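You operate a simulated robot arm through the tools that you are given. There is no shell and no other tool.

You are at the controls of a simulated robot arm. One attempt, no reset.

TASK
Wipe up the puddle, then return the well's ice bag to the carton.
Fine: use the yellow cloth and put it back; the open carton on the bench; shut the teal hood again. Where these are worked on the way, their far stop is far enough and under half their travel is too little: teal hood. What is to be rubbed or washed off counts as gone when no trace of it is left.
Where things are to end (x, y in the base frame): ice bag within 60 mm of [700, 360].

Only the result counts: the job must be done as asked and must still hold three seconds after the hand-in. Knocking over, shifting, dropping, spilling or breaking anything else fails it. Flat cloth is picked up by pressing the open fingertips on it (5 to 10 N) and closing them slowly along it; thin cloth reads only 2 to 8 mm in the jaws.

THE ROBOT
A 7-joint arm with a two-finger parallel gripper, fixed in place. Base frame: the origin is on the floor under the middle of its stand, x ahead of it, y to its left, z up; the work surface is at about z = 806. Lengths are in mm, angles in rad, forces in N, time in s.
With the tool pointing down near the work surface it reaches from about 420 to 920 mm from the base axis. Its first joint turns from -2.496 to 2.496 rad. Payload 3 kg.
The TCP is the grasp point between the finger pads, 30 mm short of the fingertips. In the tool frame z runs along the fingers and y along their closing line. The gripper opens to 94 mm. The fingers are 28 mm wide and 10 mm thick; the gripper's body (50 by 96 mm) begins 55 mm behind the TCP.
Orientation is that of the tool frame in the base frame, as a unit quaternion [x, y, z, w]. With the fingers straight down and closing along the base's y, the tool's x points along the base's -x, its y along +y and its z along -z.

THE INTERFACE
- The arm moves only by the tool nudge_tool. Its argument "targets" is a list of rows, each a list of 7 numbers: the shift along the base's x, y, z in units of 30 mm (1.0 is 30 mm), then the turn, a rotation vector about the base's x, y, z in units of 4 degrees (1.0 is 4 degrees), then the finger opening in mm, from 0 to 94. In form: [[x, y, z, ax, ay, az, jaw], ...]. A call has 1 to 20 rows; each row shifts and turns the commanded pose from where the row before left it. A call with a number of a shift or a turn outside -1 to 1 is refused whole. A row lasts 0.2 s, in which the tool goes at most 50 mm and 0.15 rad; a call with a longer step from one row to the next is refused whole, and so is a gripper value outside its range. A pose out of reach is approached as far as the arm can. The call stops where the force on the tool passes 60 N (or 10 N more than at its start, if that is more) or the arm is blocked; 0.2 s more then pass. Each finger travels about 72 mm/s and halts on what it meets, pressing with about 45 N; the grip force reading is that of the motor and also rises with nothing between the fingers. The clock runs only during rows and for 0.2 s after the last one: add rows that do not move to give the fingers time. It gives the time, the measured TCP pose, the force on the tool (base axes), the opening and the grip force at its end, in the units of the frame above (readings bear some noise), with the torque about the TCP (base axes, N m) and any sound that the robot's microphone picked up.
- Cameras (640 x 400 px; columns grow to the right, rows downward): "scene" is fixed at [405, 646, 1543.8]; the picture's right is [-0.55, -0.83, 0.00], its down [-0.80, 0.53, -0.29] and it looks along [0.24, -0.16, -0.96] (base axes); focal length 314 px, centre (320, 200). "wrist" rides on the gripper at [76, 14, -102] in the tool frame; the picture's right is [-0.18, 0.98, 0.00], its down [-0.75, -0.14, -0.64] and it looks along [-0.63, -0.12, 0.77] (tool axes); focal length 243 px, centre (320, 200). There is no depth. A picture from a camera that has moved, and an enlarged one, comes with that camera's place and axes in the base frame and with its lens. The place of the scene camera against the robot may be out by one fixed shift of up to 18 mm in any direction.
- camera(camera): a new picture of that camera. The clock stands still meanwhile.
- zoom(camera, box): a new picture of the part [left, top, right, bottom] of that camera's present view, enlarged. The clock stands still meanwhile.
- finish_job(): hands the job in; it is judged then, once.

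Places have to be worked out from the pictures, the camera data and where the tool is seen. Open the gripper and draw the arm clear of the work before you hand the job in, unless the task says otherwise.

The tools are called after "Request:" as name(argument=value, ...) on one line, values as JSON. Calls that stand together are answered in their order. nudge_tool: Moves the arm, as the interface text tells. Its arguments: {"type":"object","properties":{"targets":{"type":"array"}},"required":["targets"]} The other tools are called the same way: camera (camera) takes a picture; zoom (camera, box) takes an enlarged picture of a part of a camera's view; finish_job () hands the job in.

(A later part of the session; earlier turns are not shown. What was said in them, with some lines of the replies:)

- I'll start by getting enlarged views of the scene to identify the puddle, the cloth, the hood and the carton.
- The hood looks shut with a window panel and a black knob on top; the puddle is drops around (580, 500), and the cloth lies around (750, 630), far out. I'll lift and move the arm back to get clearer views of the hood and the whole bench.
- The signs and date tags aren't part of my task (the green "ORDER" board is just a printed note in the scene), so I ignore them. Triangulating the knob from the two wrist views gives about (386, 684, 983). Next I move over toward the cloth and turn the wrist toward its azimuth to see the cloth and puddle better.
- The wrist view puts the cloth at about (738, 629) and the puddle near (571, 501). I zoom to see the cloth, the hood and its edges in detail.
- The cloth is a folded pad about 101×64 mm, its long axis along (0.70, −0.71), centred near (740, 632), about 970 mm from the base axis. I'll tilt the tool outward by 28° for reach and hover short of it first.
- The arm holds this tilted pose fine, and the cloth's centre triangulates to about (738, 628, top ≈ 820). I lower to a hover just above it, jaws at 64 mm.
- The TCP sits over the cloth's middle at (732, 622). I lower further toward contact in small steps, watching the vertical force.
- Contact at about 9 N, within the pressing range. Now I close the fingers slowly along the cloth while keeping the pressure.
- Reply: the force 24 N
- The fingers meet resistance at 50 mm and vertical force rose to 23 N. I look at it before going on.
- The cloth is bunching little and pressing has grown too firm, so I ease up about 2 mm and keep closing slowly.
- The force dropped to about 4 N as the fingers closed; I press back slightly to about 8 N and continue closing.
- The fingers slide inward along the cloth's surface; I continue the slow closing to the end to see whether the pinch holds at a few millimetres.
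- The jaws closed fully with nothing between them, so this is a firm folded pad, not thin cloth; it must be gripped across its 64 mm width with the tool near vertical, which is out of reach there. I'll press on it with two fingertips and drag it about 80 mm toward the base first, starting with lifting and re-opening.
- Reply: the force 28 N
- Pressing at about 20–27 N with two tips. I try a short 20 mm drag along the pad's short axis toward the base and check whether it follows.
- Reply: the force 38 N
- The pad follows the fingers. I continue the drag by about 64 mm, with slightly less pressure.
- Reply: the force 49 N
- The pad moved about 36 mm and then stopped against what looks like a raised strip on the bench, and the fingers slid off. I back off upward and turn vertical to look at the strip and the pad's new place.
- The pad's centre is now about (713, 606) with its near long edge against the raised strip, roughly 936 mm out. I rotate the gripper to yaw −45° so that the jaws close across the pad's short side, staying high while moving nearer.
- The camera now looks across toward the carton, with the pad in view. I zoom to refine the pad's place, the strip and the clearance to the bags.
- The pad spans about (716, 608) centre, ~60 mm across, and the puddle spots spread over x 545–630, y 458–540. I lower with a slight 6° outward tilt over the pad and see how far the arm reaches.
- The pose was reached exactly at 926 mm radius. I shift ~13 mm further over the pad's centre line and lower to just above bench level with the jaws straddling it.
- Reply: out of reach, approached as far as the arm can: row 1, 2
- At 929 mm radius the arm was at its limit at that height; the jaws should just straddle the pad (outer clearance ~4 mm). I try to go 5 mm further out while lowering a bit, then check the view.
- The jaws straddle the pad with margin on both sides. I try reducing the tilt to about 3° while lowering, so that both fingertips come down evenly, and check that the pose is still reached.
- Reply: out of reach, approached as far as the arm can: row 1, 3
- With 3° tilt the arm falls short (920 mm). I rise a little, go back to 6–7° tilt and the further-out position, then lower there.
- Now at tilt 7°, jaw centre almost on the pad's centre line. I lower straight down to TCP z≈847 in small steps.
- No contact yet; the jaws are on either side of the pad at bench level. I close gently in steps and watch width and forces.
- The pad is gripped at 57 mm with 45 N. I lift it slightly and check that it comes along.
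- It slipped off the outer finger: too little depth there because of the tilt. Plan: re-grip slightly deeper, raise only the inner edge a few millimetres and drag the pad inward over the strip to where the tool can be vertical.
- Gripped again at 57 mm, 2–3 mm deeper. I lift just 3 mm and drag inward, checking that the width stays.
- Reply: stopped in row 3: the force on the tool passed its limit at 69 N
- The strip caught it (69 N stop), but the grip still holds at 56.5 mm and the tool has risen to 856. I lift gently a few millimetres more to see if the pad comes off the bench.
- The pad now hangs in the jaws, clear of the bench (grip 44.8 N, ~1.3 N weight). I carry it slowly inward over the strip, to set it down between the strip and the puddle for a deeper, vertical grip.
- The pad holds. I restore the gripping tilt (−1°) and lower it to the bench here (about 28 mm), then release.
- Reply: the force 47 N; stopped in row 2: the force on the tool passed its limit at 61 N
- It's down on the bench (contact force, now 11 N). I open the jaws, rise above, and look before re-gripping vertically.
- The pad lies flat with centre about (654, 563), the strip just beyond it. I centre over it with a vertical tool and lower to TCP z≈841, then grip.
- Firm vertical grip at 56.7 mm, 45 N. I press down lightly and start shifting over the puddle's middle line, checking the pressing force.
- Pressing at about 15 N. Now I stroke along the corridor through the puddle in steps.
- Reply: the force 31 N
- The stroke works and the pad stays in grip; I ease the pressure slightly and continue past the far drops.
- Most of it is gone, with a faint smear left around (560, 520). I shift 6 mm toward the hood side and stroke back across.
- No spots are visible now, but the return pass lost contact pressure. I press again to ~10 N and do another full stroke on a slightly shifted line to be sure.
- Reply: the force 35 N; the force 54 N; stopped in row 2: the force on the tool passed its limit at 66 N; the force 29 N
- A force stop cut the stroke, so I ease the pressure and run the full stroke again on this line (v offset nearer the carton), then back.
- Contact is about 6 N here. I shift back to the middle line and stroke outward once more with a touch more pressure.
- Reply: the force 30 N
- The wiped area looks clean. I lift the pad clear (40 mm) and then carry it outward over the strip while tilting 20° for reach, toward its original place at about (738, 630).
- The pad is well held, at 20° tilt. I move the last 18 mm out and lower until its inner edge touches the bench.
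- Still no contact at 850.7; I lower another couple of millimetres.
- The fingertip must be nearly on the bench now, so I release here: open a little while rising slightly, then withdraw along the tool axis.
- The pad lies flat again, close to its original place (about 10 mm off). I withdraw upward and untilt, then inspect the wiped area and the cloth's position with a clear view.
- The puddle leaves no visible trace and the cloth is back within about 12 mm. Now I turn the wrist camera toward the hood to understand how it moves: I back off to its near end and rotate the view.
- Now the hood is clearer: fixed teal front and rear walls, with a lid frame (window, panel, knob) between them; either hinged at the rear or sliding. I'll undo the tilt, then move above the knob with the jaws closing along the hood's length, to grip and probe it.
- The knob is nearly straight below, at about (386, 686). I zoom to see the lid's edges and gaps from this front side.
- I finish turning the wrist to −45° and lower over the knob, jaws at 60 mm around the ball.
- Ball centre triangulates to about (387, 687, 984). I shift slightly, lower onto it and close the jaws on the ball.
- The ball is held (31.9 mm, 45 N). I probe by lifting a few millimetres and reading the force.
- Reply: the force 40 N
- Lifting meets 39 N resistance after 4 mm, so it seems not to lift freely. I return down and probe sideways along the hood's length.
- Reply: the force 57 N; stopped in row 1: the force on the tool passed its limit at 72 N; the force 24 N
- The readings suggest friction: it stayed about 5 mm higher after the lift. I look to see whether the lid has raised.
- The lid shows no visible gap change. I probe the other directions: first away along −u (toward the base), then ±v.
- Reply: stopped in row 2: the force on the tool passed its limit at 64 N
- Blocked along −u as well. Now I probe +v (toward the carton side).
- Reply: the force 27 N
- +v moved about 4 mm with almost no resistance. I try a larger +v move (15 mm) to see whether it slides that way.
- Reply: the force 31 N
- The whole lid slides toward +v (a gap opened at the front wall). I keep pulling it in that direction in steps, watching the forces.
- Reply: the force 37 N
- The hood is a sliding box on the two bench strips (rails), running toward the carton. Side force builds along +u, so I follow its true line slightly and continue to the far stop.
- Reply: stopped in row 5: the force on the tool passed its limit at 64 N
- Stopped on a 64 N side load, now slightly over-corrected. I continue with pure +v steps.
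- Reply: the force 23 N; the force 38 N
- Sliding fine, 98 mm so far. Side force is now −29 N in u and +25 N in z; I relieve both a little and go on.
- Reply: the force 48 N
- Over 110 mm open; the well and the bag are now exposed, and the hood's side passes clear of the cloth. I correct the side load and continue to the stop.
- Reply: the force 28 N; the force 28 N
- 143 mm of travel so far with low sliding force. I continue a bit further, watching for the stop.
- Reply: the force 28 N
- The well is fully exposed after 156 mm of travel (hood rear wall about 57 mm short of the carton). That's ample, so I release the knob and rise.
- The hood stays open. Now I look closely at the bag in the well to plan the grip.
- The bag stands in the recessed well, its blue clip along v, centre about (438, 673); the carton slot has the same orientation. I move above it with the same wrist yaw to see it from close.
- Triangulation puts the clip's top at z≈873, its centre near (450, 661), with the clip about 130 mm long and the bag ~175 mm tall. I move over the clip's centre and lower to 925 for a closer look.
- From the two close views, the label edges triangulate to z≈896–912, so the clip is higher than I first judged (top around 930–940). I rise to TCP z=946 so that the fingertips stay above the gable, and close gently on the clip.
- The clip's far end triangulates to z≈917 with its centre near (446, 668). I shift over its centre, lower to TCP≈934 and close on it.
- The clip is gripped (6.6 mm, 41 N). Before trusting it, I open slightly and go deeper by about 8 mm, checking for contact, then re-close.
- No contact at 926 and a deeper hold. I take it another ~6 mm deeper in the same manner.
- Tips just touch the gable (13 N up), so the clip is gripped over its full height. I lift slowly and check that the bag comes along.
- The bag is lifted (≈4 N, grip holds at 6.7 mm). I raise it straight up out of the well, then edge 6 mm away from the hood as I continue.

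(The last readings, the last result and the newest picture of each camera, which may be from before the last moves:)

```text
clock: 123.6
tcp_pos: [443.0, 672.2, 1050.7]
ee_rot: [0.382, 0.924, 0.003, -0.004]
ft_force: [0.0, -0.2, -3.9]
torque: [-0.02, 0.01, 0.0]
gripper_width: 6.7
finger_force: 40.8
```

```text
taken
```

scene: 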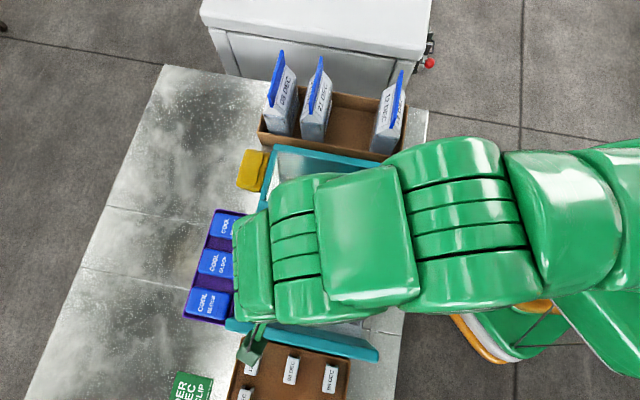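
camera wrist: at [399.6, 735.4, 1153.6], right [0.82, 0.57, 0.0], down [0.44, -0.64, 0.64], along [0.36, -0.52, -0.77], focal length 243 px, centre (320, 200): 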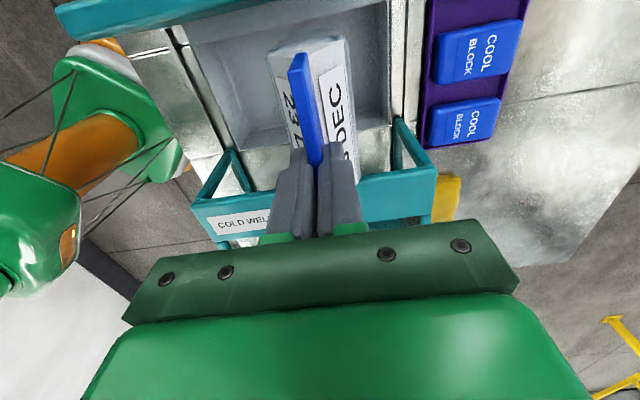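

Good hold. I continue straight up to about 1213 so that the bag's bottom clears the knob and the hood.

Request:
nudge_tool(targets=[[0, 0, 0.6, 0, 0, 0, 0], [0, 0, 0.6, 0, 0, 0, 0], [0, 0, 0.6, 0, 0, 0, 0], [0, 0, 0.6, 0, 0, 0, 0], [0, 0, 0.6, 0, 0, 0, 0], [0, 0, 0.6, 0, 0, 0, 0], [0, 0, 0.6, 0, 0, 0, 0], [0, 0, 0.6, 0, 0, 0, 0], [0, 0, 0.6, 0, 0, 0, 0]])

Request:
camera(camera="wrist")

Request:
camera(camera="scene")

```text
clock: 125.6
tcp_pos: [439.8, 666.3, 1140.6]
ee_rot: [0.382, 0.924, 0.004, -0.004]
ft_force: [-0.7, 0.6, -4.3]
torque: [0.0, 0.02, -0.02]
gripper_width: 6.8
finger_force: 41.5
out of reach, approached as far as the arm can: row 5, 6, 7, 8, 9
```

```text
taken
camera wrist: at [396.6, 730.5, 1244.2], right [0.82, 0.57, 0.0], down [0.44, -0.64, 0.63], along [0.36, -0.52, -0.77], focal length 243 px, centre (320, 200)
```

wrist: 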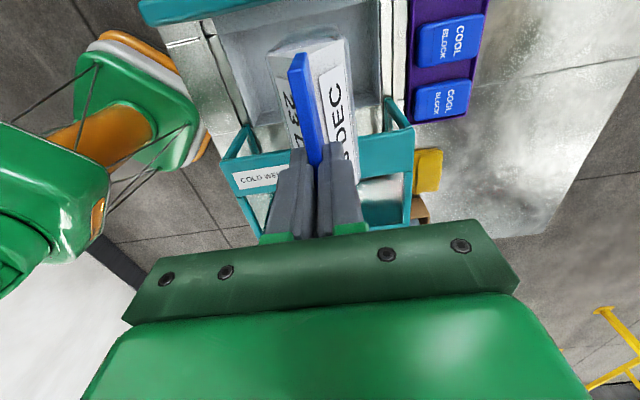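

```text
taken
```

scene: 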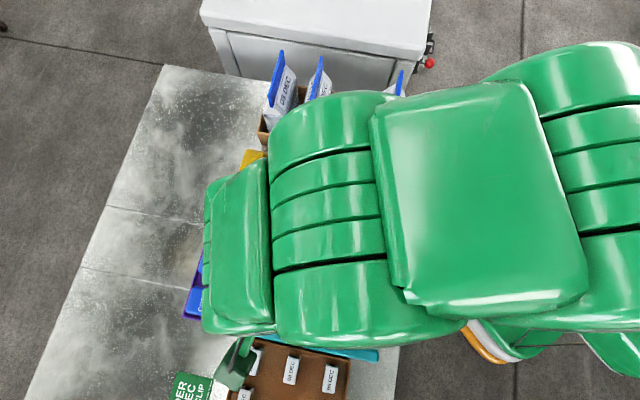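

At this radius the arm tops out at z≈1140. I'll bring the bag inward (toward the base) first, which also clears the knob sideways and lets me go higher.

Request:
nudge_tool(targets=[[-0.25, -0.25, 0, 0, 0, 0, 0], [-0.3, -0.3, 0, 0, 0, 0, 0], [-0.3, -0.3, 0, 0, 0, 0, 0], [-0.3, -0.3, 0.1, 0, 0, 0, 0], [-0.3, -0.3, 0.2, 0, 0, 0, 0], [-0.3, -0.3, 0.2, 0, 0, 0, 0], [-0.3, -0.3, 0.2, 0, 0, 0, 0], [-0.15, -0.15, 0.2, 0, 0, 0, 0]])

Request:
camera(camera="wrist")

Request:
camera(camera="scene")

```text
clock: 127.4
tcp_pos: [373.8, 602.4, 1167.9]
ee_rot: [0.381, 0.925, 0.004, -0.003]
ft_force: [-0.4, 0.3, -3.8]
torque: [0.04, -0.02, 0.0]
gripper_width: 6.6
finger_force: 40.9
```

```text
taken
camera wrist: at [330.0, 664.7, 1270.3], right [0.82, 0.57, 0.0], down [0.44, -0.64, 0.63], along [0.36, -0.52, -0.77], focal length 243 px, centre (320, 200)
```

wrist: 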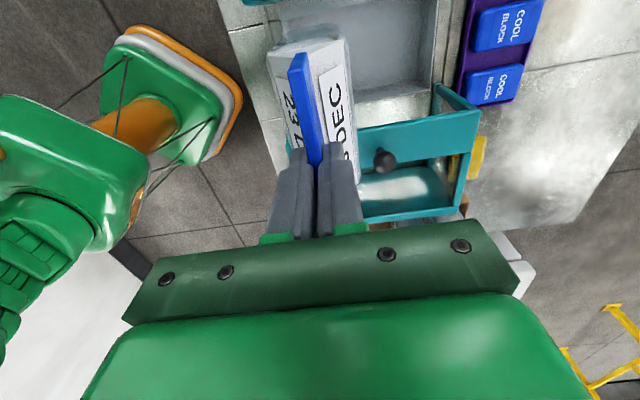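

```text
taken
```

scene: 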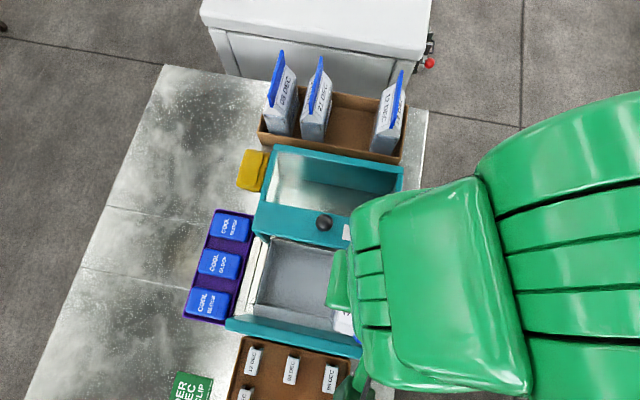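

The well is empty, and the bag hangs safely at u≈690 beside the knob line. I raise a bit more and move along +v over the open hood, passing the knob at a safe distance.

Request:
nudge_tool(targets=[[0, 0, 0.4, 0, 0, 0, 0], [0.2, -0.2, 0.3, 0, 0, 0, 0], [0.35, -0.35, 0, 0, 0, 0, 0], [0.4, -0.4, 0, 0, 0, 0, 0], [0.4, -0.4, 0, 0, 0, 0, 0], [0.4, -0.4, 0, 0, 0, 0, 0], [0.4, -0.4, 0, 0, 0, 0, 0], [0.4, -0.4, 0, 0, 0, 0, 0], [0.4, -0.4, 0, 0, 0, 0, 0], [0.4, -0.4, 0, 0, 0, 0, 0], [0.4, -0.4, 0, 0, 0, 0, 0], [0.4, -0.4, 0, 0, 0, 0, 0], [0.3, -0.3, 0, 0, 0, 0, 0]])

Request:
camera(camera="wrist")

Request:
camera(camera="scene")

```text
clock: 130.2
tcp_pos: [507.4, 467.9, 1188.6]
ee_rot: [0.382, 0.924, 0.005, -0.004]
ft_force: [0.7, -0.1, -2.4]
torque: [0.01, -0.02, -0.01]
gripper_width: 6.6
finger_force: 41.5
```

```text
taken
camera wrist: at [463.5, 530.5, 1291.5], right [0.82, 0.57, 0.0], down [0.44, -0.64, 0.63], along [0.36, -0.52, -0.77], focal length 243 px, centre (320, 200)
```

wrist: 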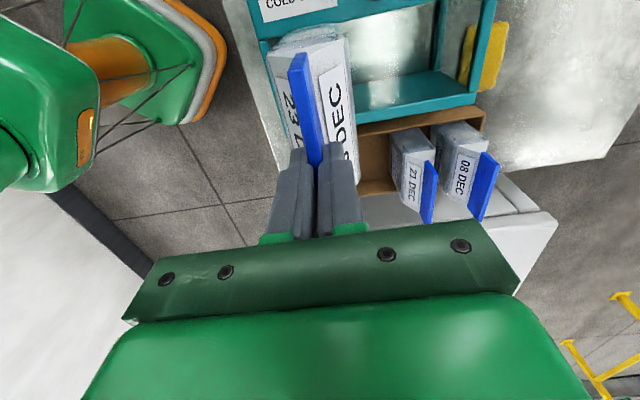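

```text
taken
```

scene: 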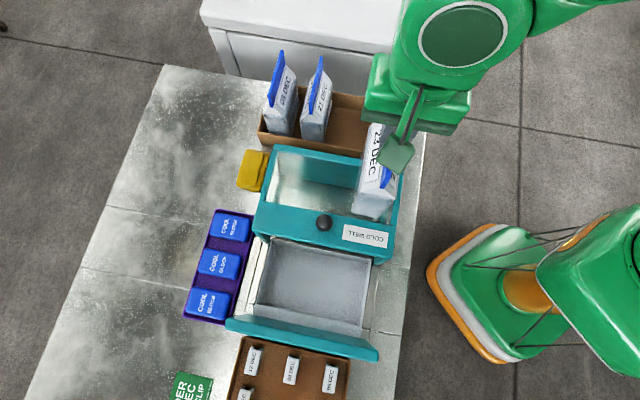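

The bag is past the knob and above the hood's rear part, bottom at about z≈1010. I now move across to the slot's line (u≈749) in front of the carton, staying high.

Request:
nudge_tool(targets=[[0.4, -0.06, 0, 0, 0, 0, 0], [0.5, -0.08, 0, 0, 0, 0, 0], [0.5, -0.08, -0.05, 0, 0, 0, 0], [0.5, -0.08, -0.1, 0, 0, 0, 0], [0.5, -0.08, -0.1, 0, 0, 0, 0], [0.5, -0.08, -0.1, 0, 0, 0, 0], [0.4, -0.08, -0.1, 0, 0, 0, 0]])

Request:
camera(camera="wrist")

Request:
camera(camera="scene")

```text
clock: 131.8
tcp_pos: [606.3, 453.5, 1175.8]
ee_rot: [0.382, 0.924, 0.004, -0.003]
ft_force: [0.0, -1.3, -3.7]
torque: [0.03, 0.0, -0.01]
gripper_width: 6.6
finger_force: 40.9
```

```text
taken
camera wrist: at [563.3, 514.7, 1278.5], right [0.82, 0.57, 0.0], down [0.44, -0.64, 0.63], along [0.36, -0.52, -0.77], focal length 243 px, centre (320, 200)
```

wrist: 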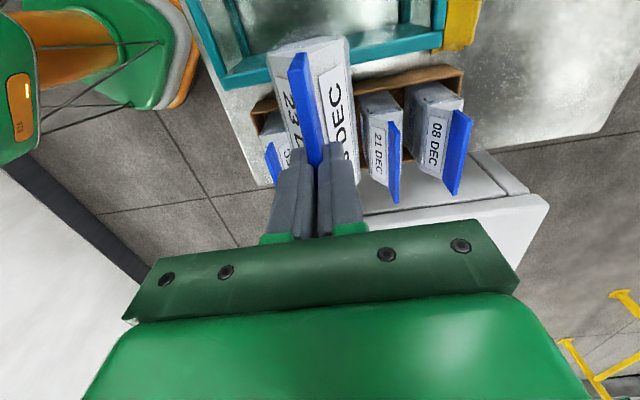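

```text
taken
```

scene: 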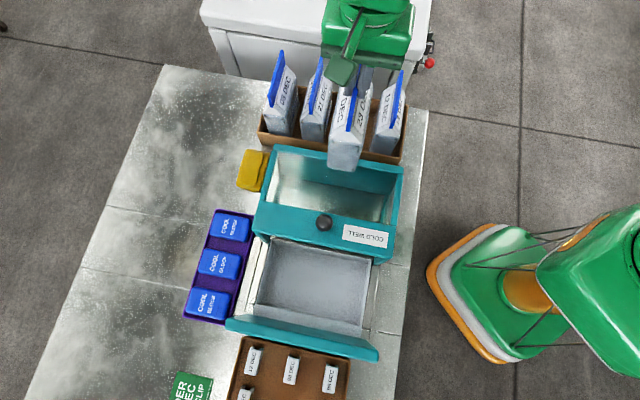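

Request:
zoom(camera="wrist", box=[200, 40, 500, 220])

Request:
zoom(camera="scene", box=[240, 40, 430, 180])

```text
2.13 times, centred on (350, 130) of wrist
camera zoom: at [563.3, 514.7, 1278.5], right [0.82, 0.57, 0.0], down [0.44, -0.64, 0.63], along [0.36, -0.52, -0.77], focal length 518 px, centre (256, 349)
```

zoom: 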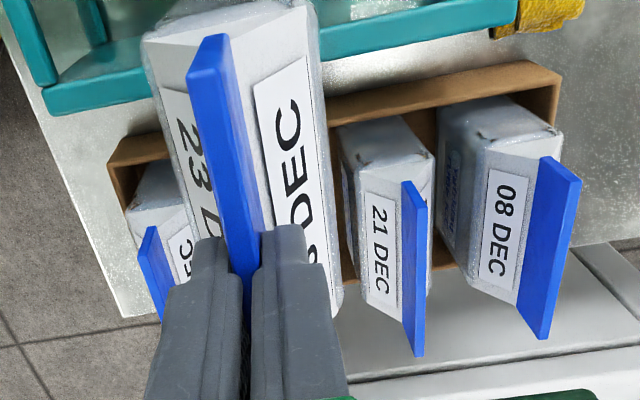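

```text
2.86 times, centred on (335, 110) of scene
camera zoom: at [405.0, 646.0, 1543.8], right [-0.55, -0.83, 0.0], down [-0.8, 0.53, -0.29], along [0.24, -0.16, -0.96], focal length 898 px, centre (277, 457)
```

zoom: 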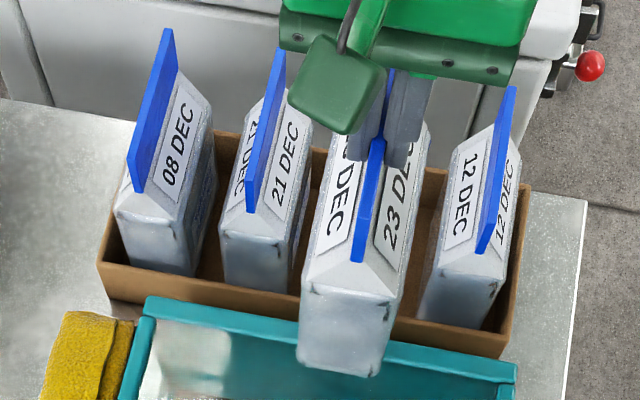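

The slot between 21 DEC and 12 DEC centres near u≈750, v≈233 (≈(696, 366)), close to the target point. I move the bag over it while staying high (z≈1150).

Request:
nudge_tool(targets=[[0.3, -0.29, -0.1, 0, 0, 0, 0], [0.4, -0.39, -0.15, 0, 0, 0, 0], [0.45, -0.44, -0.15, 0, 0, 0, 0], [0.45, -0.44, -0.15, 0, 0, 0, 0], [0.45, -0.44, -0.15, 0, 0, 0, 0], [0.45, -0.44, -0.15, 0, 0, 0, 0], [0.45, -0.44, 0, 0, 0, 0, 0], [0, 0, 0, 0, 0, 0, 0]])

Request:
camera(camera="wrist")

Request:
zoom(camera="scene", box=[240, 30, 430, 180])

```text
clock: 133.6
tcp_pos: [695.4, 364.8, 1150.1]
ee_rot: [0.382, 0.924, 0.004, -0.002]
ft_force: [0.2, -0.1, -2.2]
torque: [-0.02, -0.01, -0.03]
gripper_width: 7.0
finger_force: 41.6
```

```text
taken
camera wrist: at [650.9, 428.3, 1253.1], right [0.82, 0.57, 0.0], down [0.44, -0.64, 0.64], along [0.36, -0.52, -0.77], focal length 243 px, centre (320, 200)
```

wrist: 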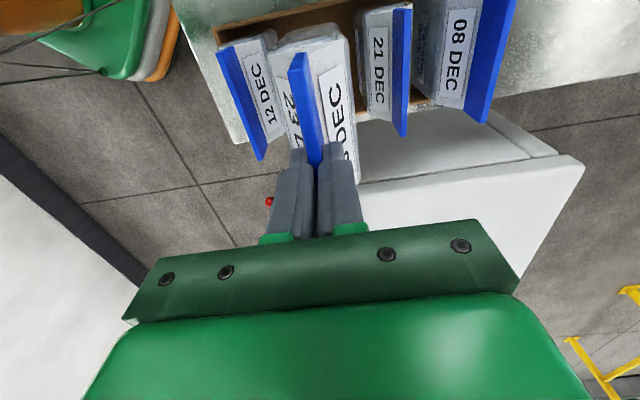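

```text
2.67 times, centred on (335, 105) of scene
camera zoom: at [405.0, 646.0, 1543.8], right [-0.55, -0.83, 0.0], down [-0.8, 0.53, -0.29], along [0.24, -0.16, -0.96], focal length 838 px, centre (280, 453)
```

zoom: 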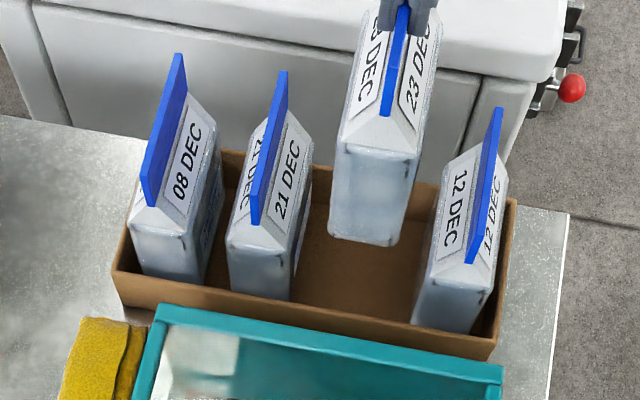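

The neighbours' clips now triangulate to u≈833 and 666 (v≈232), and my TCP is at u=749.7, v=233.8, right in the middle. I lower to just above the rim and check.

Request:
nudge_tool(targets=[[0, 0, -0.5, 0, 0, 0, 0], [0, 0, -0.6, 0, 0, 0, 0], [0, 0, -0.6, 0, 0, 0, 0], [0, 0, -0.6, 0, 0, 0, 0], [0, 0, -0.5, 0, 0, 0, 0], [0, 0, -0.4, 0, 0, 0, 0]])

Request:
camera(camera="wrist")

Request:
zoom(camera="scene", box=[240, 30, 430, 180])

```text
clock: 135.0
tcp_pos: [694.9, 365.6, 1052.4]
ee_rot: [0.382, 0.924, 0.004, -0.003]
ft_force: [0.1, -0.4, -2.8]
torque: [0.01, -0.02, 0.01]
gripper_width: 6.8
finger_force: 40.9
```

```text
taken
camera wrist: at [651.6, 428.3, 1156.0], right [0.82, 0.57, 0.0], down [0.44, -0.64, 0.63], along [0.36, -0.52, -0.77], focal length 243 px, centre (320, 200)
```

wrist: 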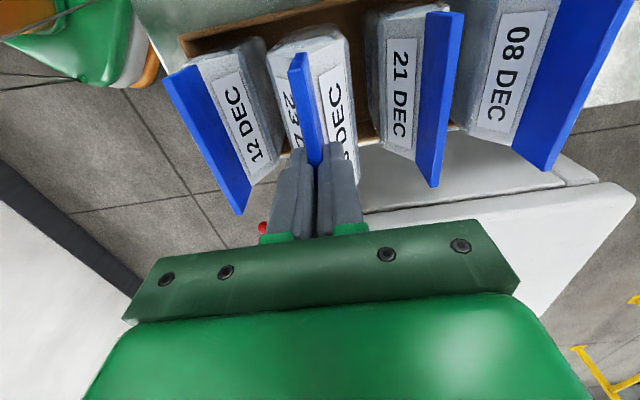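

```text
2.67 times, centred on (335, 105) of scene
camera zoom: at [405.0, 646.0, 1543.8], right [-0.55, -0.83, 0.0], down [-0.8, 0.53, -0.29], along [0.24, -0.16, -0.96], focal length 838 px, centre (280, 453)
```

zoom: 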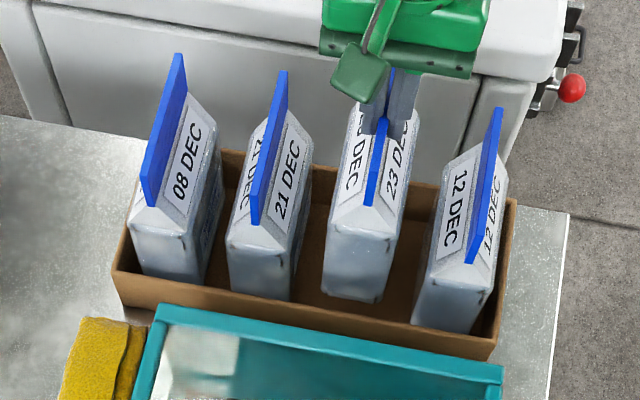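

The bag is descending cleanly into the gap. I continue lowering, with smaller steps toward the carton floor.

Request:
nudge_tool(targets=[[0, 0, -0.5, 0, 0, 0, 0], [0, 0, -0.5, 0, 0, 0, 0], [0, 0, -0.3, 0, 0, 0, 0], [0, 0, -0.2, 0, 0, 0, 0]])

Request:
nudge_tool(targets=[[0, 0, -0.15, 0, 0, 0, 0], [0, 0, -0.15, 0, 0, 0, 0]])

```text
clock: 136.0
tcp_pos: [695.2, 365.5, 1008.7]
ee_rot: [0.382, 0.924, 0.003, -0.003]
ft_force: [0.1, 0.6, -3.3]
torque: [0.0, -0.01, 0.02]
gripper_width: 7.0
finger_force: 41.2
```

```text
clock: 136.6
tcp_pos: [695.3, 365.7, 1000.5]
ee_rot: [0.38, 0.925, 0.005, -0.003]
ft_force: [-2.0, 0.2, 14.7]
torque: [-0.17, 0.59, 0.01]
gripper_width: 7.0
finger_force: 40.5
```

The bag stands on the carton floor (contact +15 N at TCP z=1000). I check the view, then release gently.

Request:
nudge_tool(targets=[[0, 0, 0.03, 0, 0, 0, 2], [0, 0, 0, 0, 0, 0, 8], [0, 0, 0, 0, 0, 0, 14], [0, 0, 0, 0, 0, 0, 22], [0, 0, 0, 0, 0, 0, 28]])

Request:
zoom(camera="wrist", box=[140, 0, 500, 240])

Request:
zoom(camera="scene", box=[240, 30, 430, 180])

```text
clock: 137.8
tcp_pos: [694.5, 365.0, 1000.5]
ee_rot: [0.383, 0.924, 0.004, -0.003]
ft_force: [0.8, -0.8, -0.1]
torque: [0.03, -0.01, 0.05]
gripper_width: 28.0
finger_force: 0.0
```

```text
1.67 times, centred on (320, 120) of wrist
camera zoom: at [651.2, 428.5, 1103.4], right [0.82, 0.57, 0.0], down [0.44, -0.64, 0.63], along [0.36, -0.52, -0.77], focal length 404 px, centre (320, 333)
```

zoom: 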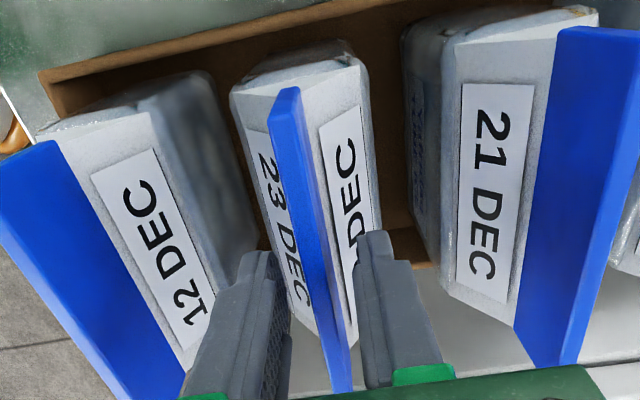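

```text
2.67 times, centred on (335, 105) of scene
camera zoom: at [405.0, 646.0, 1543.8], right [-0.55, -0.83, 0.0], down [-0.8, 0.53, -0.29], along [0.24, -0.16, -0.96], focal length 838 px, centre (280, 453)
```

zoom: 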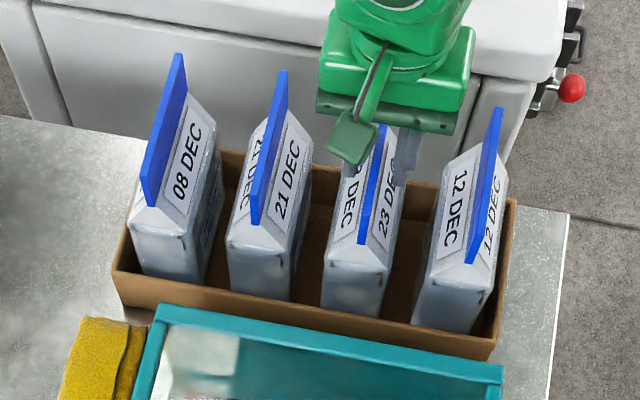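

The bag stands upright in the carton slot. I withdraw straight up, then move over the knob to shut the hood.

Request:
nudge_tool(targets=[[0, 0, 0.4, 0, 0, 0, 30], [0, 0, 0.6, 0, 0, 0, 34], [0, 0, 0.8, 0, 0, 0, 40], [0, 0, 0.8, 0, 0, 0, 50], [0, 0, 0.8, 0, 0, 0, 60], [0, 0, 0.6, 0, 0, 0, 60]])

Request:
nudge_tool(targets=[[-0.65, 0.7, 0, 0, 0, 0, 60], [-0.65, 0.7, 0, 0, 0, 0, 60], [-0.65, 0.7, 0, 0, 0, 0, 60], [-0.65, 0.7, 0, 0, 0, 0, 60], [-0.65, 0.7, 0, 0, 0, 0, 60], [-0.65, 0.7, 0, 0, 0, 0, 60], [-0.65, 0.7, -0.2, 0, 0, 0, 60], [-0.65, 0.7, -0.3, 0, 0, 0, 60], [-0.65, 0.7, -0.3, 0, 0, 0, 60], [-0.65, 0.7, -0.3, 0, 0, 0, 60]])

Request:
camera(camera="wrist")

Request:
camera(camera="scene")

```text
clock: 139.2
tcp_pos: [694.8, 365.0, 1121.0]
ee_rot: [0.382, 0.924, 0.003, -0.003]
ft_force: [0.5, 0.8, 0.3]
torque: [-0.04, -0.02, -0.01]
gripper_width: 60.2
finger_force: 0.2
```

```text
clock: 141.4
tcp_pos: [500.2, 575.5, 1088.1]
ee_rot: [0.381, 0.924, 0.004, -0.003]
ft_force: [-0.4, 0.4, 0.5]
torque: [0.03, 0.0, 0.0]
gripper_width: 60.0
finger_force: 0.1
```

```text
taken
camera wrist: at [456.7, 638.5, 1190.5], right [0.82, 0.57, 0.0], down [0.44, -0.64, 0.63], along [0.36, -0.52, -0.77], focal length 243 px, centre (320, 200)
```

wrist: 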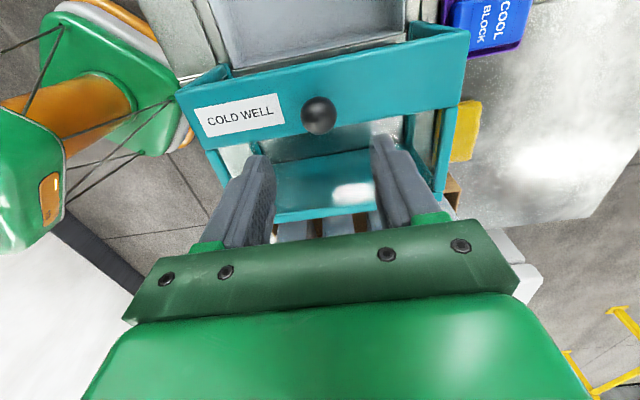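

```text
taken
```

scene: 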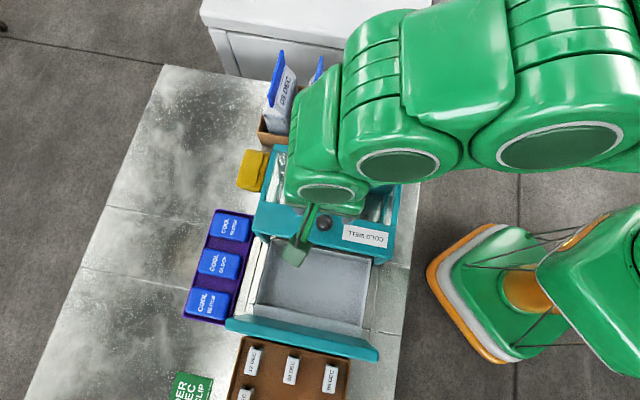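

The knob is at about (499, 576), right below. I lower onto it and grip it.

Request:
nudge_tool(targets=[[-0.04, 0.03, -0.6, 0, 0, 0, 60], [0, 0, -0.7, 0, 0, 0, 60], [0, 0, -0.8, 0, 0, 0, 60], [0, 0, -0.7, 0, 0, 0, 60], [0, 0, -0.5, 0, 0, 0, 60], [0, 0, -0.13, 0, 0, 0, 60], [0, 0, 0, 0, 0, 0, 60]])

Request:
nudge_tool(targets=[[0, 0, 0, 0, 0, 0, 48], [0, 0, 0, 0, 0, 0, 40], [0, 0, 0, 0, 0, 0, 34], [0, 0, 0, 0, 0, 0, 28], [0, 0, 0, 0, 0, 0, 22], [0, 0, 0, 0, 0, 0, 16]])

```text
clock: 143.0
tcp_pos: [499.6, 576.5, 984.5]
ee_rot: [0.382, 0.924, 0.004, -0.002]
ft_force: [0.9, -0.3, 1.3]
torque: [-0.01, 0.02, 0.0]
gripper_width: 60.0
finger_force: 0.1
```

```text
clock: 144.4
tcp_pos: [498.2, 575.7, 984.3]
ee_rot: [0.382, 0.924, 0.004, -0.004]
ft_force: [-13.1, -15.8, 0.0]
torque: [-0.11, 0.07, -0.13]
gripper_width: 31.2
finger_force: 44.9
```

Gripped (31 mm, 45 N). I relieve the slight side load and slide the hood back in −v toward shut, in steps.

Request:
nudge_tool(targets=[[-0.1, 0.07, 0, 0, 0, 0, 16], [-0.12, 0.12, 0, 0, 0, 0, 16], [-0.12, 0.12, 0, 0, 0, 0, 16], [-0.12, 0.12, 0, 0, 0, 0, 16]])

Request:
nudge_tool(targets=[[-0.14, 0.14, 0, 0, 0, 0, 16], [-0.14, 0.14, 0, 0, 0, 0, 16], [-0.14, 0.14, 0, 0, 0, 0, 16], [-0.14, 0.14, 0, 0, 0, 0, 16], [-0.14, 0.14, 0, 0, 0, 0, 16]])

```text
clock: 145.4
tcp_pos: [484.9, 590.1, 985.2]
ee_rot: [0.382, 0.924, 0.004, -0.003]
ft_force: [-4.7, -5.5, 5.7]
torque: [-0.04, -0.25, 0.11]
gripper_width: 31.4
finger_force: 44.6
```

```text
clock: 146.6
tcp_pos: [463.4, 610.6, 985.3]
ee_rot: [0.381, 0.924, 0.004, -0.003]
ft_force: [2.0, 0.5, -0.7]
torque: [-0.12, 0.1, 0.06]
gripper_width: 31.5
finger_force: 44.9
```

Sliding smoothly with almost no load. I continue.

Request:
nudge_tool(targets=[[-0.16, 0.16, 0, 0, 0, 0, 16], [-0.16, 0.16, 0, 0, 0, 0, 16], [-0.16, 0.16, 0, 0, 0, 0, 16], [-0.16, 0.16, 0, 0, 0, 0, 16], [-0.16, 0.16, 0, 0, 0, 0, 16], [-0.16, 0.16, 0, 0, 0, 0, 16]])

Request:
nudge_tool(targets=[[-0.15, 0.15, 0, 0, 0, 0, 16], [-0.15, 0.15, 0, 0, 0, 0, 16], [-0.15, 0.15, 0, 0, 0, 0, 16], [-0.15, 0.15, 0, 0, 0, 0, 16], [-0.15, 0.15, 0, 0, 0, 0, 16], [-0.15, 0.15, 0, 0, 0, 0, 16], [-0.15, 0.15, 0, 0, 0, 0, 16]])

```text
clock: 148.0
tcp_pos: [435.4, 638.9, 984.9]
ee_rot: [0.382, 0.924, 0.004, -0.003]
ft_force: [9.9, 8.3, -6.4]
torque: [0.22, -0.16, 0.21]
gripper_width: 31.3
finger_force: 45.0
```

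```text
clock: 149.6
tcp_pos: [404.3, 669.6, 985.1]
ee_rot: [0.382, 0.924, 0.004, -0.004]
ft_force: [3.5, 1.5, -0.4]
torque: [0.01, 0.33, -0.03]
gripper_width: 31.4
finger_force: 45.0
```

About 24 mm remain. I close it with smaller steps until it meets its stop.

Request:
nudge_tool(targets=[[-0.1, 0.1, 0, 0, 0, 0, 16], [-0.1, 0.1, 0, 0, 0, 0, 16], [-0.1, 0.1, 0, 0, 0, 0, 16], [-0.1, 0.1, 0, 0, 0, 0, 16], [-0.1, 0.1, 0, 0, 0, 0, 16]])

Request:
nudge_tool(targets=[[-0.06, 0.06, 0, 0, 0, 0, 16], [-0.06, 0.06, 0, 0, 0, 0, 16], [-0.06, 0.06, 0, 0, 0, 0, 16]])

Request:
zoom(camera="wrist", box=[60, 0, 620, 260])

```text
clock: 150.8
tcp_pos: [389.1, 685.1, 984.6]
ee_rot: [0.383, 0.924, 0.003, -0.003]
ft_force: [9.3, 10.5, -3.8]
torque: [0.06, 0.13, -0.07]
gripper_width: 31.6
finger_force: 44.9
```

```text
clock: 151.7
tcp_pos: [388.8, 686.6, 985.2]
ee_rot: [0.386, 0.923, 0.0, -0.001]
ft_force: [2.1, -5.2, 6.0]
torque: [-0.11, 0.5, -0.09]
gripper_width: 31.7
finger_force: 44.9
stopped in row 3: the force on the tool passed its limit at 63 N (the readings are from after the stop); the commanded pose is now the measured one
```

```text
1.14 times, centred on (340, 130) of wrist
camera zoom: at [344.6, 750.8, 1087.0], right [0.83, 0.56, 0.0], down [0.43, -0.64, 0.64], along [0.36, -0.53, -0.77], focal length 277 px, centre (297, 280)
```

zoom: 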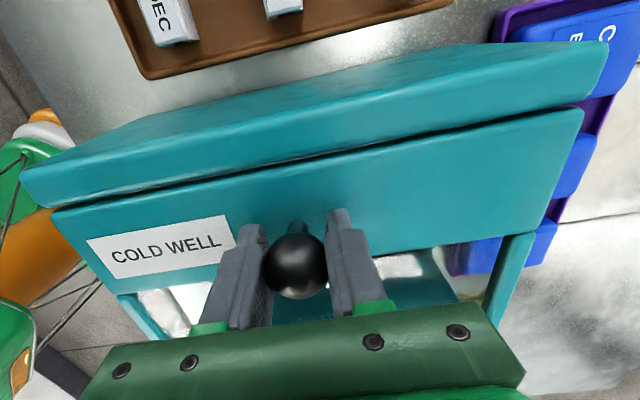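

It met its closing stop (63 N) at the same spot as at the start; the gap to the front wall looks as before. I release the knob, rise and look over everything.

Request:
nudge_tool(targets=[[0, 0, 0, 0, 0, 0, 30], [0, 0, 0, 0, 0, 0, 44], [0, 0, 0, 0, 0, 0, 60], [0, 0, 0.5, 0, 0, 0, 60], [0, 0, 0.8, 0, 0, 0, 60], [0, 0, 0.8, 0, 0, 0, 60], [0, 0, 0.8, 0, 0, 0, 60], [-0.3, -0.8, 0.3, 0, 0, 0, 60], [-0.3, -0.9, 0.3, 0, 0, 0, 60], [-0.3, -0.9, 0.3, 0, 0, 0, 60], [-0.2, -0.9, 0.2, 0, 0, 0, 60], [0, -0.9, 0.2, 0, 0, 0, 60], [0, -0.9, 0, 0, 0, 0, 60], [0, -0.9, 0, 0, 0, 0, 60], [0, -0.9, 0, 0, 0, 0, 60], [0, -0.9, 0, 0, 0, 0, 60]])

Request:
camera(camera="scene")

Request:
zoom(camera="scene", box=[220, 140, 420, 240])

Request:
zoom(camera="scene", box=[170, 200, 410, 370])

Request:
zoom(camera="scene", box=[200, 40, 440, 200])

```text
clock: 155.1
tcp_pos: [354.7, 446.1, 1109.5]
ee_rot: [0.384, 0.923, 0.001, -0.001]
ft_force: [0.3, -0.4, 0.1]
torque: [0.0, 0.02, 0.0]
gripper_width: 59.7
finger_force: 0.1
```

```text
taken
```

scene: 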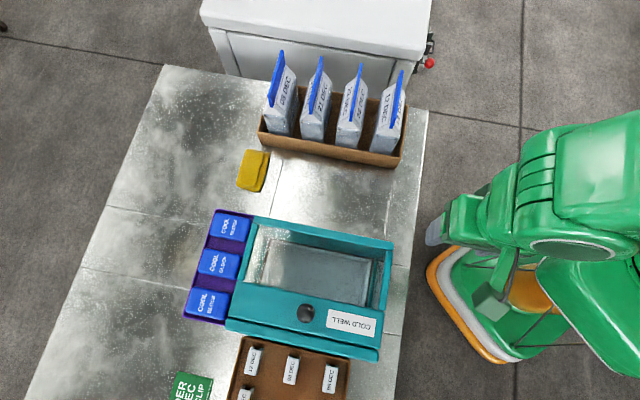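

```text
3.20 times, centred on (320, 190) of scene
camera zoom: at [405.0, 646.0, 1543.8], right [-0.55, -0.83, 0.0], down [-0.8, 0.53, -0.29], along [0.24, -0.16, -0.96], focal length 1005 px, centre (320, 232)
```

zoom: 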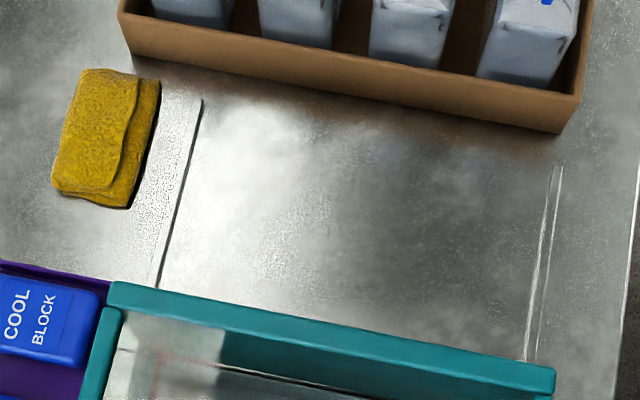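

```text
2.35 times, centred on (290, 285) of scene
camera zoom: at [405.0, 646.0, 1543.8], right [-0.55, -0.83, 0.0], down [-0.8, 0.53, -0.29], along [0.24, -0.16, -0.96], focal length 739 px, centre (391, 0)
```

zoom: 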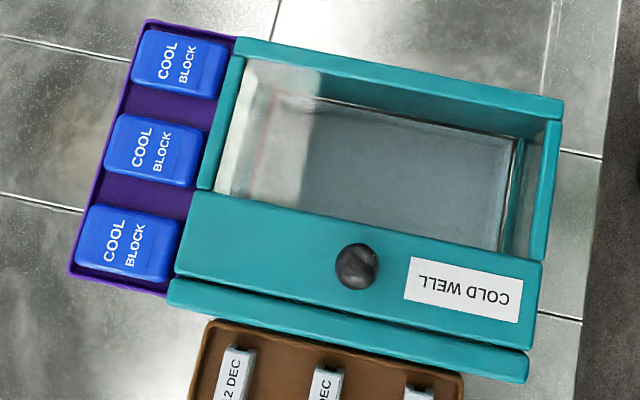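

```text
2.50 times, centred on (320, 120) of scene
camera zoom: at [405.0, 646.0, 1543.8], right [-0.55, -0.83, 0.0], down [-0.8, 0.53, -0.29], along [0.24, -0.16, -0.96], focal length 785 px, centre (320, 400)
```

zoom: 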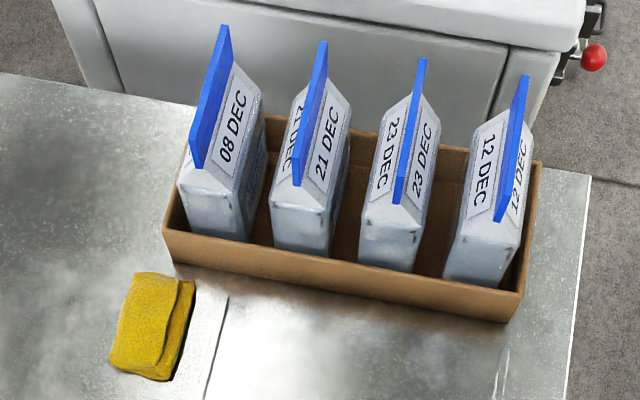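

The hood looks exactly as at the start, the bag stands in the carton and the cloth is back. I check the wiped spot closely for any trace, in the scene view and from the wrist.

Request:
zoom(camera="scene", box=[290, 165, 370, 215])

Request:
nudge_tool(targets=[[0.4, 0, 0, 0, 0, 1, 60], [0.4, 0, 0, 0, 0, 1, 60], [0.4, 0, 0, 0, 0, 1, 60], [0.4, 0, 0, 0, 0, 1, 60], [0.4, 0, 0, 0, 0, 1, 60], [0.4, 0, 0, 0, 0, 1, 60], [0.4, -0.1, 0, 0, 0, 1, 60], [0.4, -0.2, 0, 0, 0, 1, 60], [0.4, -0.2, 0, 0, 0, 1, 60], [0, -0.2, 0, 0, 0, 1, 60], [0, -0.2, 0, 0, 0, 1, 60], [0, -0.2, 0, 0, 0, 1, 60], [0, -0.2, 0, 0, 0, 1, 60], [0, -0.2, 0, 0, 0, 1, 60], [0, 0, 0, 0, 0, 1, 60], [0, 0, 0, 0, 0, 1, 60], [0, 0, 0, 0, 0, 1, 60], [0, 0, 0, 0, 0, 1, 60], [0, 0, 0, 0, 0, 1, 60], [0, 0, 0, 0, 0, 1, 60]])

Request:
camera(camera="wrist")

```text
8.00 times, centred on (330, 190) of scene
camera zoom: at [405.0, 646.0, 1543.8], right [-0.55, -0.83, 0.0], down [-0.8, 0.53, -0.29], along [0.24, -0.16, -0.96], focal length 2513 px, centre (240, 280)
```

zoom: 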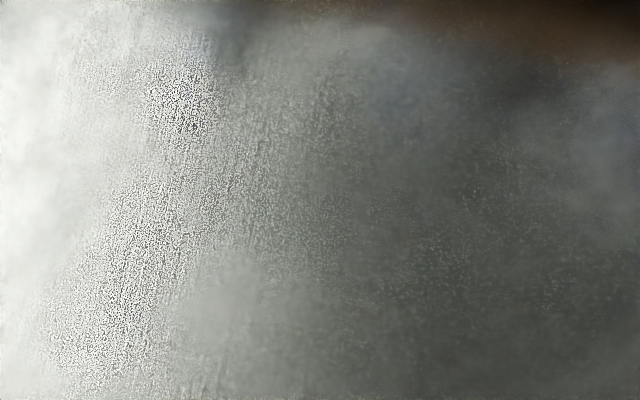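

```text
clock: 159.3
tcp_pos: [462.9, 402.9, 1109.9]
ee_rot: [-0.299, 0.954, 0.0, -0.001]
ft_force: [-0.1, 0.4, 0.2]
torque: [0.0, -0.01, 0.01]
gripper_width: 60.1
finger_force: 0.2
```

```text
taken
camera wrist: at [392.1, 371.0, 1213.0], right [-0.41, 0.91, 0.0], down [0.7, 0.32, 0.64], along [0.58, 0.26, -0.77], focal length 243 px, centre (320, 200)
```

wrist: 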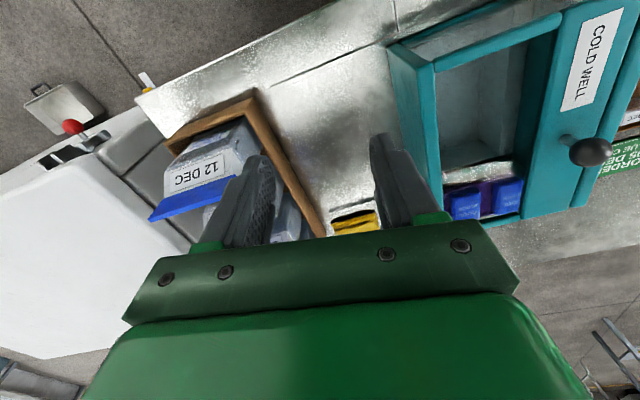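

Request:
zoom(camera="wrist", box=[240, 60, 440, 220])

Request:
zoom(camera="scene", box=[220, 60, 420, 200])

```text
2.50 times, centred on (340, 140) of wrist
camera zoom: at [392.1, 371.0, 1213.0], right [-0.41, 0.91, 0.0], down [0.7, 0.32, 0.64], along [0.58, 0.26, -0.77], focal length 606 px, centre (270, 350)
```

zoom: 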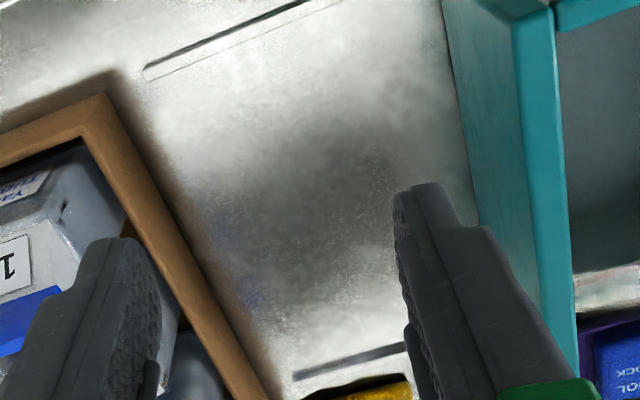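

```text
2.86 times, centred on (320, 130) of scene
camera zoom: at [405.0, 646.0, 1543.8], right [-0.55, -0.83, 0.0], down [-0.8, 0.53, -0.29], along [0.24, -0.16, -0.96], focal length 898 px, centre (320, 400)
```

zoom: 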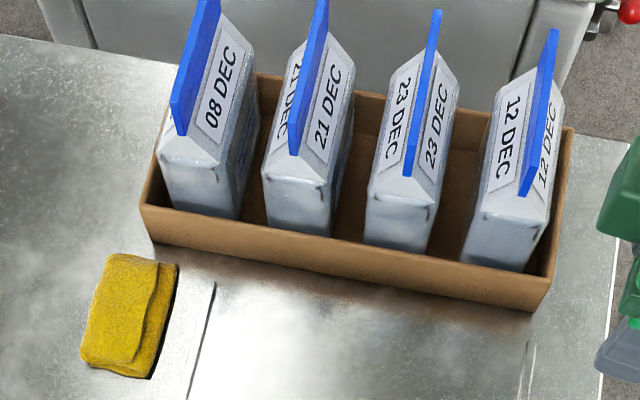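

No trace of the puddle is visible from either view, all four bags stand upright, the hood is shut and the cloth is back. I open the gripper and draw the arm clear before handing in.

Request:
nudge_tool(targets=[[-0.4, -0.4, 0.3, 0, 0, 0, 94], [-0.4, -0.5, 0.3, 0, 0, 0, 94], [-0.4, -0.5, 0.3, 0, 0, 0, 94], [-0.4, -0.5, 0.2, 0, 0, 0, 94], [-0.3, -0.5, 0, 0, 0, 0, 94], [-0.2, -0.5, 0, 0, 0, 0, 94], [0, 0, 0, 0, 0, 0, 94]])

Request:
camera(camera="scene")

```text
clock: 160.9
tcp_pos: [399.2, 315.3, 1142.8]
ee_rot: [-0.299, 0.954, 0.001, -0.002]
ft_force: [0.0, -0.8, -0.2]
torque: [0.01, -0.04, 0.03]
gripper_width: 94.1
finger_force: 0.2
```

```text
taken
```

scene: 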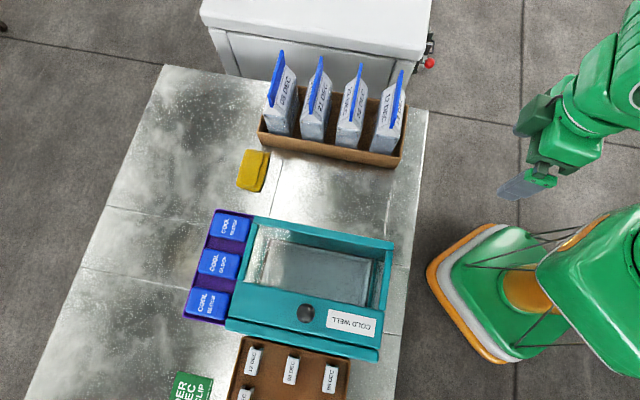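

The arm is off the bench with the gripper open and everything is in its final state: puddle gone, cloth back, bag in the carton near (695, 365), hood shut. I hand the job in.

Request:
finish_job()

```text
The job is handed in.
```

I wiped up the puddle, put the ice bag in the open carton and shut the hood again, then handed the job in. I don't have the judge's result.

- **Puddle:** I wiped it with the yellow cloth. No trace shows in the scene or wrist pictures.
- **Cloth:** It is back on the bench in its original orientation, about 12 mm from where it lay. It was out of reach for an upright grip, so I dragged it closer and lifted it from there.
- **Ice bag:** The 23 DEC bag stands upright between 21 DEC and 12 DEC at about (695, 365), roughly 8 mm from the target point.
- **Teal hood:** It slides rather than lifts. I opened it about 156 mm, which uncovered the whole well, but did not push it to its far stop. I then slid it back until it met its closing stop.

The other three bags look unmoved in the final pictures. The arm is off the bench with the gripper open.
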